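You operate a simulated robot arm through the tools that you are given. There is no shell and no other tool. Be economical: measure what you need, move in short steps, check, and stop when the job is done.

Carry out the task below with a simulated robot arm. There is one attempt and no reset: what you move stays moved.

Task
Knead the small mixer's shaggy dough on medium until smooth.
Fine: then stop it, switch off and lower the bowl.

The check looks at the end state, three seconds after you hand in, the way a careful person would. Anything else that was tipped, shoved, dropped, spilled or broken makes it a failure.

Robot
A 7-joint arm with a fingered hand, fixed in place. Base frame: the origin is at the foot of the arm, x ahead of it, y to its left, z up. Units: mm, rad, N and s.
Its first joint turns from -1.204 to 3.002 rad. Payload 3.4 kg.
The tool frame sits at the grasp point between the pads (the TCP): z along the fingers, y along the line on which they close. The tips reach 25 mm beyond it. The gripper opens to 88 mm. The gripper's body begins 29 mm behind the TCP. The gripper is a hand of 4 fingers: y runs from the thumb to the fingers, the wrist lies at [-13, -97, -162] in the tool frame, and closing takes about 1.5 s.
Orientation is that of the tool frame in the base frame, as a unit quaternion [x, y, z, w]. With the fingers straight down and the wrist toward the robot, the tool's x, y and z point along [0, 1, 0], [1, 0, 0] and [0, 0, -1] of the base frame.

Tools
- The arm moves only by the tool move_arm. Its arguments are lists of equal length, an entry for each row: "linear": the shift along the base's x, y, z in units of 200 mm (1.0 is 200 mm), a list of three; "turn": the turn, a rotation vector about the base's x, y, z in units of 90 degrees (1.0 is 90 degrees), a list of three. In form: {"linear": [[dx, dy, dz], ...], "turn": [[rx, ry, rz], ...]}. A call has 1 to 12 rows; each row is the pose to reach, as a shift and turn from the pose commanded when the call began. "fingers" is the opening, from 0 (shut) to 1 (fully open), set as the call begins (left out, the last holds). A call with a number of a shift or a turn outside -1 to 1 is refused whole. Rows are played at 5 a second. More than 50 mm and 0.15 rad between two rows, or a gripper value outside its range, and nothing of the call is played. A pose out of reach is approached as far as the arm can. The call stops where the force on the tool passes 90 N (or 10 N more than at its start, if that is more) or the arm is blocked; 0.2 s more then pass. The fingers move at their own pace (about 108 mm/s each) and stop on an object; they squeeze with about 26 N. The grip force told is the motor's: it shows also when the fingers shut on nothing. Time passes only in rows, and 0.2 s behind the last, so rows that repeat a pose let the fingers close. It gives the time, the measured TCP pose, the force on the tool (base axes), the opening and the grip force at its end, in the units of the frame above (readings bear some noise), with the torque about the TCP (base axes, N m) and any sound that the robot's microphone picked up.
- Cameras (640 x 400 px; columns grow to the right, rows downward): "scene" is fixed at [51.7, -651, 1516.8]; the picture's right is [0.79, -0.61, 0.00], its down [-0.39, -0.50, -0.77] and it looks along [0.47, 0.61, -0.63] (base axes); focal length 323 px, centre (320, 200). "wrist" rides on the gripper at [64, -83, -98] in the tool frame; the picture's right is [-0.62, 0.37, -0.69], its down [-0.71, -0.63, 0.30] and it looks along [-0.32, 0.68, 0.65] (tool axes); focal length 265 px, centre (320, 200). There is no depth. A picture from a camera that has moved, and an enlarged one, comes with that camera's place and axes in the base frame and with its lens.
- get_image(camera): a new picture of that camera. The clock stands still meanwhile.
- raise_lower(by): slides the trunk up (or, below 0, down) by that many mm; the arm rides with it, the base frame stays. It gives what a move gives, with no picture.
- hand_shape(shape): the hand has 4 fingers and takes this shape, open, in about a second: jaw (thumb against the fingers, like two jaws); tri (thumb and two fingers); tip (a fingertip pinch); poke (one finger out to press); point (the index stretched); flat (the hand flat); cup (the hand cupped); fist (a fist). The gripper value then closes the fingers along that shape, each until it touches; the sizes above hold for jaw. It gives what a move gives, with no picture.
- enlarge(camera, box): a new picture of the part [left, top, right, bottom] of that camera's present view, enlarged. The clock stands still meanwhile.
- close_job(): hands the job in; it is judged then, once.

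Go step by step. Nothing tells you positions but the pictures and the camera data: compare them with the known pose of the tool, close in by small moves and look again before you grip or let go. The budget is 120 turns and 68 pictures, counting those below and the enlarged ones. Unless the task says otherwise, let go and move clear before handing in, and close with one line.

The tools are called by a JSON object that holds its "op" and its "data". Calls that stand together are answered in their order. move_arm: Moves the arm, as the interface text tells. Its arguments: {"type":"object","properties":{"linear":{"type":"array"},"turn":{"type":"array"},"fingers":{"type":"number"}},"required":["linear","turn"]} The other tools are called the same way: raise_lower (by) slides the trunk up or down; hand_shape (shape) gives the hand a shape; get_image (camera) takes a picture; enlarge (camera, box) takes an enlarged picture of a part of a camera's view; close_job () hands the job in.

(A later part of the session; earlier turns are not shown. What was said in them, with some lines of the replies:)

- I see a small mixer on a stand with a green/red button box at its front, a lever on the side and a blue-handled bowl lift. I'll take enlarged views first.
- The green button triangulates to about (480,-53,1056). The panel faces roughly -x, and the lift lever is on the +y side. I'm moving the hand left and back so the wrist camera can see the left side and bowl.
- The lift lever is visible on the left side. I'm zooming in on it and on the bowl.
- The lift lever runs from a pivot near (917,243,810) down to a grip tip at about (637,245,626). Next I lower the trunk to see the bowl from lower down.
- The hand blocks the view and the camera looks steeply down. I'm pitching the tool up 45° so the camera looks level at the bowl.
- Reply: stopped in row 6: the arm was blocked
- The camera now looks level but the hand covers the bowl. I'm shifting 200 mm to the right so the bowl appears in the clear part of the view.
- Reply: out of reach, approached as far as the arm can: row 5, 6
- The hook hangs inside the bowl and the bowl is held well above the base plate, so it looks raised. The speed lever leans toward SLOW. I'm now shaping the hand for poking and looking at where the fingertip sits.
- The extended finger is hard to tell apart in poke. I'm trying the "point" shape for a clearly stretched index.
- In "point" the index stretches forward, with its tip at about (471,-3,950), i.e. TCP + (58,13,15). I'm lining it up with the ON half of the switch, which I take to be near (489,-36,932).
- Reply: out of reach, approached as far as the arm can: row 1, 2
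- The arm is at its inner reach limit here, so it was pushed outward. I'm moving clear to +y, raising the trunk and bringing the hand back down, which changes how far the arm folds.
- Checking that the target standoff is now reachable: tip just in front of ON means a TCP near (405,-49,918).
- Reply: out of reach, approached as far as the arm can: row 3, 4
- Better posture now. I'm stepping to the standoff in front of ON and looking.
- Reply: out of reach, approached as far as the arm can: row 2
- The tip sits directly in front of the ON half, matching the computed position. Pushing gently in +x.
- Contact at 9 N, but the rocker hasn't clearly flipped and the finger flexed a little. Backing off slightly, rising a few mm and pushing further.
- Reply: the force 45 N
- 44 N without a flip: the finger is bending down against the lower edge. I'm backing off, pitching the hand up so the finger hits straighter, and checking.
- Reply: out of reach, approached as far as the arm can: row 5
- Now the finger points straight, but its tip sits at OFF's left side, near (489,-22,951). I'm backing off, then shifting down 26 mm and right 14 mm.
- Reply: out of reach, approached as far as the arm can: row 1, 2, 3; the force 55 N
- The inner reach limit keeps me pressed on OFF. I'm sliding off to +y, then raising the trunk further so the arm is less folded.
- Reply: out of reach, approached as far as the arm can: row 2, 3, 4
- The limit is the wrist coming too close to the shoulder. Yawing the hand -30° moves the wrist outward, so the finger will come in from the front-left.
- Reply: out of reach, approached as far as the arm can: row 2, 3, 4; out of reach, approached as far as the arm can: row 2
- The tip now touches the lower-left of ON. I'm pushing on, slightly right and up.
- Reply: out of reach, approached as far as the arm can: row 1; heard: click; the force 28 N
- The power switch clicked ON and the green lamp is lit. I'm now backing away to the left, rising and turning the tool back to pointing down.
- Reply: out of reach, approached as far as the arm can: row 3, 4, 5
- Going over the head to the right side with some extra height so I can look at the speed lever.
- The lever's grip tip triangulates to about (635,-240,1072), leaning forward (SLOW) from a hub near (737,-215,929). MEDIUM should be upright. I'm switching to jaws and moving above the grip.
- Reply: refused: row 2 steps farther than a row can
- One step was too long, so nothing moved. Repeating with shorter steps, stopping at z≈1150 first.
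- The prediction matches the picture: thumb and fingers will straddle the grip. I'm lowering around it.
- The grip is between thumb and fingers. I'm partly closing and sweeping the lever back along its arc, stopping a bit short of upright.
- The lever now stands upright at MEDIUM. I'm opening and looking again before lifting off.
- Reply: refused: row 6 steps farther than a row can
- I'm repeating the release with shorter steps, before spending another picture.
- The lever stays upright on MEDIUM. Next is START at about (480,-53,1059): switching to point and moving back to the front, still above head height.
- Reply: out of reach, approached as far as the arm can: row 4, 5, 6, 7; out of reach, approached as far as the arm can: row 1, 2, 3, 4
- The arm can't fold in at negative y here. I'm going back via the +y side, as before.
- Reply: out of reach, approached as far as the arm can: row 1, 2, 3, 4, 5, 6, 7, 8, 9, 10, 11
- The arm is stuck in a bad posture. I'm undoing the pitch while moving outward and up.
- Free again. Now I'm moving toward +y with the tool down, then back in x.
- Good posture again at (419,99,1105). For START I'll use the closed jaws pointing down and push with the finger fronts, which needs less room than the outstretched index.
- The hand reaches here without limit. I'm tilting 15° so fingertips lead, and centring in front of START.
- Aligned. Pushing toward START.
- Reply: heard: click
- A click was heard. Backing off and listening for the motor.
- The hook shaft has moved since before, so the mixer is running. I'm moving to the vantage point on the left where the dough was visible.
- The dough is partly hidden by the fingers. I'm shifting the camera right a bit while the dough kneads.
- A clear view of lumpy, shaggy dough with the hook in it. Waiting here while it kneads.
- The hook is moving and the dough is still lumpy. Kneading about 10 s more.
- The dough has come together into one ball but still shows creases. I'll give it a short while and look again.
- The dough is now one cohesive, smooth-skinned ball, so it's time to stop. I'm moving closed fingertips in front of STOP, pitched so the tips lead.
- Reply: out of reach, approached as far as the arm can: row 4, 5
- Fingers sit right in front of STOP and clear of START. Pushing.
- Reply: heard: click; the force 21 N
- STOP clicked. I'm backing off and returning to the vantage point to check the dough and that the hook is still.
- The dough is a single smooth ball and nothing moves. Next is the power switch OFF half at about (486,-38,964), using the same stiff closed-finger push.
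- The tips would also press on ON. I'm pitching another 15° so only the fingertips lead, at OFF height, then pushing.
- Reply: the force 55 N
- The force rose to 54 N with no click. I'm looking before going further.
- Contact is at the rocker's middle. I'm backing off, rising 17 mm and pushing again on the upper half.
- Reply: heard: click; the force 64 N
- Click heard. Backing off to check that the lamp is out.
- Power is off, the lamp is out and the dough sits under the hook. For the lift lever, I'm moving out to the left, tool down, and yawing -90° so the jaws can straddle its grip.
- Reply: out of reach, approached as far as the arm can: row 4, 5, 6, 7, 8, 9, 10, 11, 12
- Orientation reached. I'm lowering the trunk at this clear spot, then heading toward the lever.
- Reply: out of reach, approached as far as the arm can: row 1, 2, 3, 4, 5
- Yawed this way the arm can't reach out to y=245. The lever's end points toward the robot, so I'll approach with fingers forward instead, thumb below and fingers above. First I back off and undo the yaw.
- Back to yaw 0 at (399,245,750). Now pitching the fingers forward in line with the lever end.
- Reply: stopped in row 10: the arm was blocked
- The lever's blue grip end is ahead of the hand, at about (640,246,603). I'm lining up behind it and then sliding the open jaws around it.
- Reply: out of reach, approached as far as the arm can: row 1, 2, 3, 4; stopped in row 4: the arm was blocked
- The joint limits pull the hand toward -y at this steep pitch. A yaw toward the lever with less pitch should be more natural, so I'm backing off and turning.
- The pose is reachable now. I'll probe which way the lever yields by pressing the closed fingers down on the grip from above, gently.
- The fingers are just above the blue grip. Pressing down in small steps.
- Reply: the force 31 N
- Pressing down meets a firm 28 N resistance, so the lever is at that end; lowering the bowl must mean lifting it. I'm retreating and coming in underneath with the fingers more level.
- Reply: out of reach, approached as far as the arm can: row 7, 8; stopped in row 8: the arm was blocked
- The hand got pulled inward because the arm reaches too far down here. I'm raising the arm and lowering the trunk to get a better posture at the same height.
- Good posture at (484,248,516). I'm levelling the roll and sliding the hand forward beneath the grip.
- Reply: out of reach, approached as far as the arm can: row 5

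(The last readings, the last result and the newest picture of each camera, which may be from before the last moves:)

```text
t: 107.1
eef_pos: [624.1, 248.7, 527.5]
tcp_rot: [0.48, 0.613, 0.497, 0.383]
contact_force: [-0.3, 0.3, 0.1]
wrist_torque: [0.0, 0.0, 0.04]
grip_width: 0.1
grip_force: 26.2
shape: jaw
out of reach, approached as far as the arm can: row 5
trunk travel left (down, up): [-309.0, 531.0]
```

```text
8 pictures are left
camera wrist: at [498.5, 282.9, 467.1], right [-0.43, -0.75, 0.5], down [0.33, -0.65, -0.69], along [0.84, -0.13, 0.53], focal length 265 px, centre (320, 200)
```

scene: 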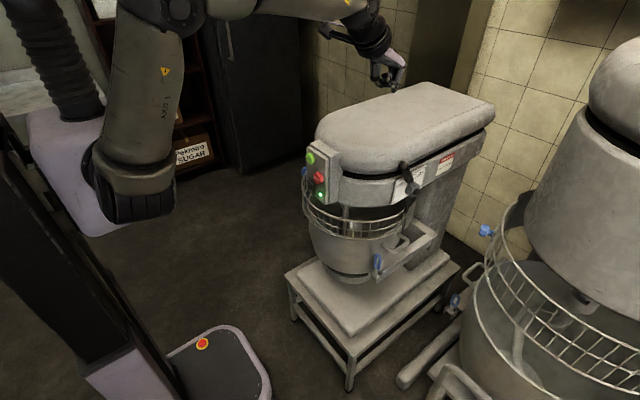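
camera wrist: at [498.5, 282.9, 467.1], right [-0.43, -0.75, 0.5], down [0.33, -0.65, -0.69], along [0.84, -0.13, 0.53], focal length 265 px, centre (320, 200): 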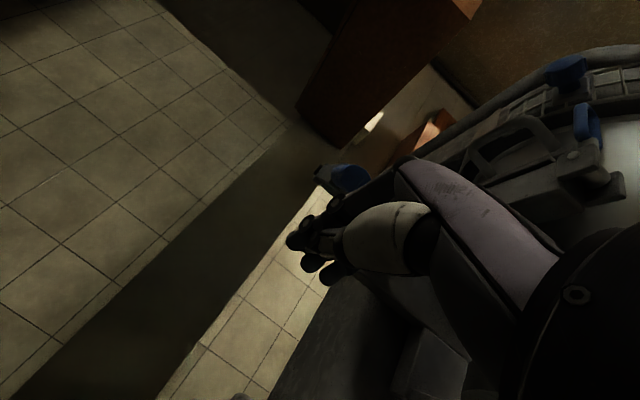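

The blue grip is just above the fingers. I'm lifting in small steps to make contact.

{"op": "move_arm", "data": {"linear": [[0, 0, 0.08], [0, 0, 0.15], [-0.01, 0, 0.22], [-0.03, 0, 0.28], [-0.06, 0, 0.34]], "turn": [[0, 0, 0], [0, 0, 0], [0, 0, 0], [0, 0, 0], [0, 0, 0]]}}

```text
t: 108.3
eef_pos: [612.4, 247.2, 594.7]
tcp_rot: [0.481, 0.612, 0.497, 0.384]
contact_force: [0.0, -0.4, -0.7]
wrist_torque: [0.01, 0.02, -0.01]
grip_width: 0.2
grip_force: 25.5
shape: jaw
trunk travel left (down, up): [-309.0, 531.0]
```

No force felt. Looking.

{"op": "get_image", "data": {"camera": "wrist"}}

```text
7 pictures are left
camera wrist: at [486.3, 283.1, 535.2], right [-0.43, -0.75, 0.5], down [0.33, -0.65, -0.69], along [0.84, -0.13, 0.53], focal length 265 px, centre (320, 200)
```

wrist: 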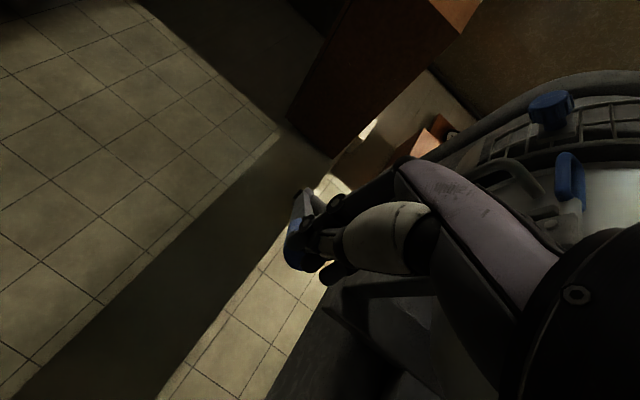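

The fingertips are just short of the lever end. I'm backing off, flattening the hand so the fingers stretch further forward with less pitch, and going underneath again.

{"op": "move_arm", "data": {"linear": [[-0.2, 0, 0], [-0.4, 0, -0.05], [-0.45, 0, -0.2], [-0.45, 0, -0.37]], "turn": [[0, 0, 0], [-0.015, 0.073, 0], [-0.03, 0.147, 0], [-0.045, 0.22, 0]]}}

{"op": "hand_shape", "data": {"shape": "flat"}}

{"op": "move_arm", "data": {"linear": [[0.15, 0.02, 0], [0.3, 0.03, 0], [0.43, 0.03, 0], [0.53, 0.03, 0]], "turn": [[0, 0, 0], [0, 0, 0], [0, 0, 0], [0, 0, 0]]}}

{"op": "get_image", "data": {"camera": "wrist"}}

```text
t: 109.3
eef_pos: [522.3, 247.7, 521.5]
tcp_rot: [0.545, 0.687, 0.385, 0.288]
contact_force: [0.1, 0.3, 0.4]
wrist_torque: [-0.02, -0.03, 0.0]
grip_width: 0.2
grip_force: 26.0
shape: jaw
trunk travel left (down, up): [-309.0, 531.0]
```

```text
t: 110.2
eef_pos: [522.8, 248.1, 523.2]
tcp_rot: [0.545, 0.686, 0.386, 0.288]
contact_force: [0.3, 0.0, 0.4]
wrist_torque: [0.0, -0.01, 0.0]
grip_width: 0.0
grip_force: 0.0
shape: flat
trunk travel left (down, up): [-309.0, 531.0]
```

```text
t: 111.2
eef_pos: [626.8, 256.0, 520.1]
tcp_rot: [0.544, 0.688, 0.385, 0.287]
contact_force: [-5.2, 7.5, -8.8]
wrist_torque: [-0.48, -0.11, 0.15]
grip_width: 0.0
grip_force: 0.0
shape: flat
trunk travel left (down, up): [-309.0, 531.0]
```

```text
6 pictures are left
camera wrist: at [489.3, 287.6, 503.7], right [-0.22, -0.71, 0.67], down [0.09, -0.7, -0.71], along [0.97, -0.1, 0.22], focal length 265 px, centre (320, 200)
```

wrist: 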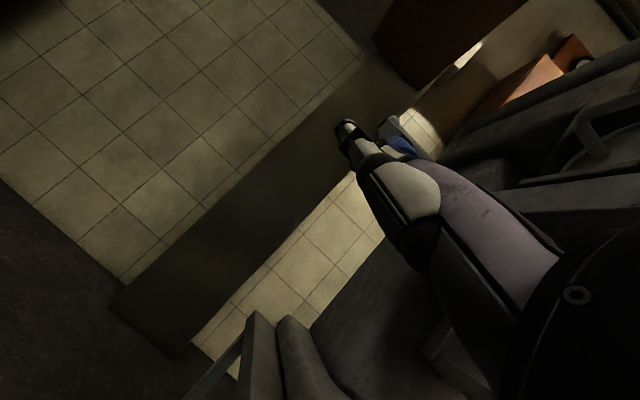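

Contact: the lever presses down on the flat hand and lies beside the thumb. Lifting along the arc in small steps.

{"op": "move_arm", "data": {"linear": [[0, 0, 0.05], [0, 0, 0.1], [-0.02, 0, 0.17], [-0.04, 0, 0.24], [-0.07, 0, 0.32]], "turn": [[0, 0, 0], [0, 0, 0], [0, 0, 0], [0, 0, 0], [0, 0, 0]]}}

```text
t: 112.4
eef_pos: [617.0, 249.5, 590.2]
tcp_rot: [0.548, 0.681, 0.388, 0.292]
contact_force: [0.0, -0.4, 0.1]
wrist_torque: [0.03, -0.02, -0.02]
grip_width: 0.0
grip_force: 0.1
shape: flat
trunk travel left (down, up): [-309.0, 531.0]
```

{"op": "get_image", "data": {"camera": "wrist"}}

```text
5 pictures are left
camera wrist: at [478.6, 283.1, 572.4], right [-0.24, -0.71, 0.66], down [0.09, -0.69, -0.72], along [0.97, -0.11, 0.23], focal length 265 px, centre (320, 200)
```

wrist: 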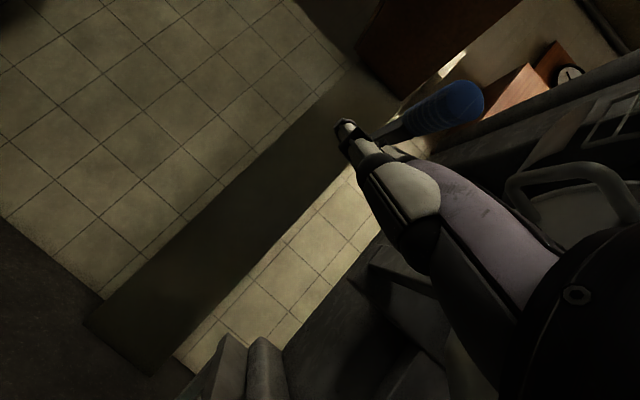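

The lever moved up: its end is now around (597,248,699), so the direction is right. I'm following it upward.

{"op": "move_arm", "data": {"linear": [[-0.02, 0, 0.12], [-0.05, 0, 0.24], [-0.08, 0, 0.36], [-0.11, 0, 0.48], [-0.13, 0, 0.6], [-0.14, 0, 0.72]], "turn": [[0, 0, 0], [0, 0, 0], [0, 0, 0], [0, 0, 0], [0, 0, 0], [0, 0, 0]]}}

```text
t: 113.8
eef_pos: [592.0, 246.1, 726.4]
tcp_rot: [0.551, 0.684, 0.383, 0.285]
contact_force: [-0.5, 0.1, 0.7]
wrist_torque: [-0.01, 0.01, 0.0]
grip_width: 0.0
grip_force: 0.1
shape: flat
trunk travel left (down, up): [-309.0, 531.0]
```

{"op": "enlarge", "data": {"camera": "scene", "box": [280, 180, 472, 300]}}

```text
3.33 times, centred on (376, 240) of scene
camera zoom: at [51.7, -651.0, 1516.8], right [0.79, -0.61, 0.0], down [-0.39, -0.5, -0.77], along [0.47, 0.61, -0.63], focal length 1077 px, centre (133, 67)
```

zoom: 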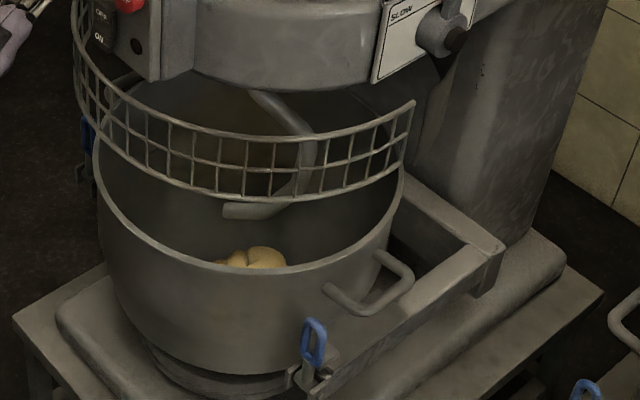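

The bowl has come down well below the guard. I'm raising the hand further to find whether the lever is at its end stop.

{"op": "move_arm", "data": {"linear": [[-0.01, 0, 0.1], [-0.02, 0, 0.2], [-0.03, 0, 0.3], [-0.03, 0, 0.4], [-0.03, 0, 0.5]], "turn": [[0, 0, 0], [0, 0, 0], [0, 0, 0], [0, 0, 0], [0, 0, 0]]}}

```text
t: 115.0
eef_pos: [595.1, 234.8, 835.4]
tcp_rot: [0.561, 0.674, 0.387, 0.283]
contact_force: [-0.3, 0.1, 0.0]
wrist_torque: [0.03, 0.02, -0.03]
grip_width: 0.0
grip_force: 0.1
shape: flat
trunk travel left (down, up): [-309.0, 531.0]
```

{"op": "get_image", "data": {"camera": "wrist"}}

```text
3 pictures are left
camera wrist: at [456.4, 271.6, 821.3], right [-0.24, -0.72, 0.65], down [0.06, -0.68, -0.73], along [0.97, -0.14, 0.21], focal length 265 px, centre (320, 200)
```

wrist: 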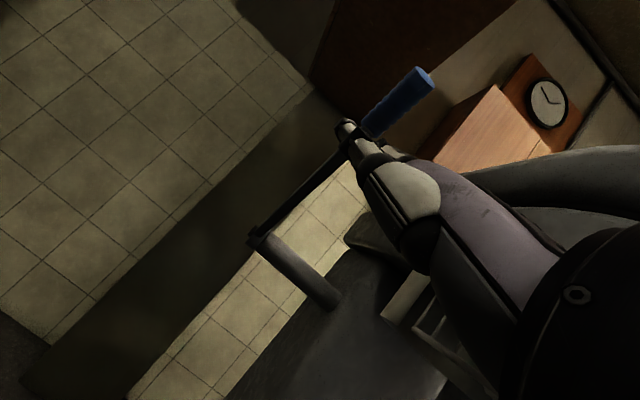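

The lever now points up about 35°, the mirror of where it began, so it swung through to its other end. I'm moving clear and then checking the bowl and dough.

{"op": "move_arm", "data": {"linear": [[-0.2, 0.02, 0], [-0.4, 0.04, 0], [-0.6, 0.06, 0], [-0.75, 0.08, 0], [-0.75, 0.08, 0], [-0.75, 0.08, 0], [-0.75, 0.08, 0]], "turn": [[0, 0, 0], [0, 0, 0], [0, 0, 0], [0, 0, 0], [0, 0, 0], [0, 0, 0], [0, 0, 0]]}}

{"op": "enlarge", "data": {"camera": "scene", "box": [280, 180, 472, 300]}}

```text
t: 116.6
eef_pos: [431.4, 270.8, 829.6]
tcp_rot: [0.546, 0.687, 0.385, 0.287]
contact_force: [-0.3, 0.7, 0.4]
wrist_torque: [0.0, 0.0, 0.01]
grip_width: 0.1
grip_force: 0.0
shape: flat
trunk travel left (down, up): [-309.0, 531.0]
```

```text
3.33 times, centred on (376, 240) of scene
camera zoom: at [51.7, -651.0, 1516.8], right [0.79, -0.61, 0.0], down [-0.39, -0.5, -0.77], along [0.47, 0.61, -0.63], focal length 1077 px, centre (133, 67)
```

zoom: 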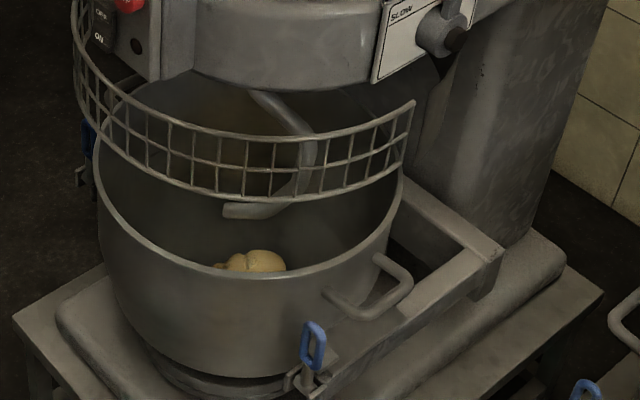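

The bowl is fully down and the guard is clear. One close look at the dough.

{"op": "enlarge", "data": {"camera": "scene", "box": [336, 244, 384, 274]}}

```text
13.33 times, centred on (360, 259) of scene
camera zoom: at [51.7, -651.0, 1516.8], right [0.79, -0.61, 0.0], down [-0.39, -0.5, -0.77], along [0.47, 0.61, -0.63], focal length 4308 px, centre (-213, -587)
```

zoom: 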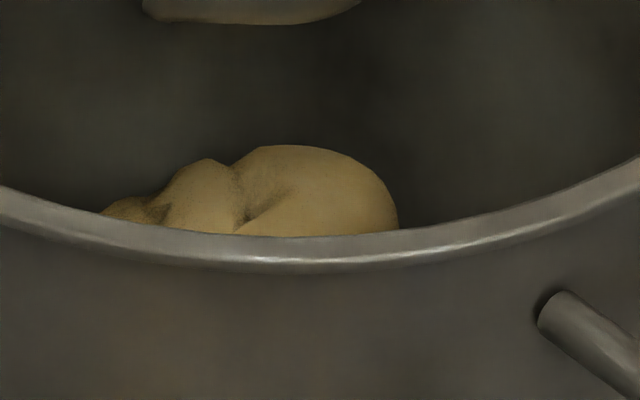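

I kneaded the dough on medium for about 20 seconds, then pressed STOP and switched the power off. The lamp is out, the bowl is fully lowered and the arm is clear. The dough is one smooth-skinned mass but still shows a few folds, so "smooth" is my judgement from the pictures.

{"op": "close_job", "data": {}}

```text
The job is handed in.
```

I kneaded the dough on medium for about 20 seconds, stopped the mixer, switched it off and lowered the bowl; the dough is one smooth-skinned piece but still shows a few folds, so I can't be sure it counts as fully smooth.
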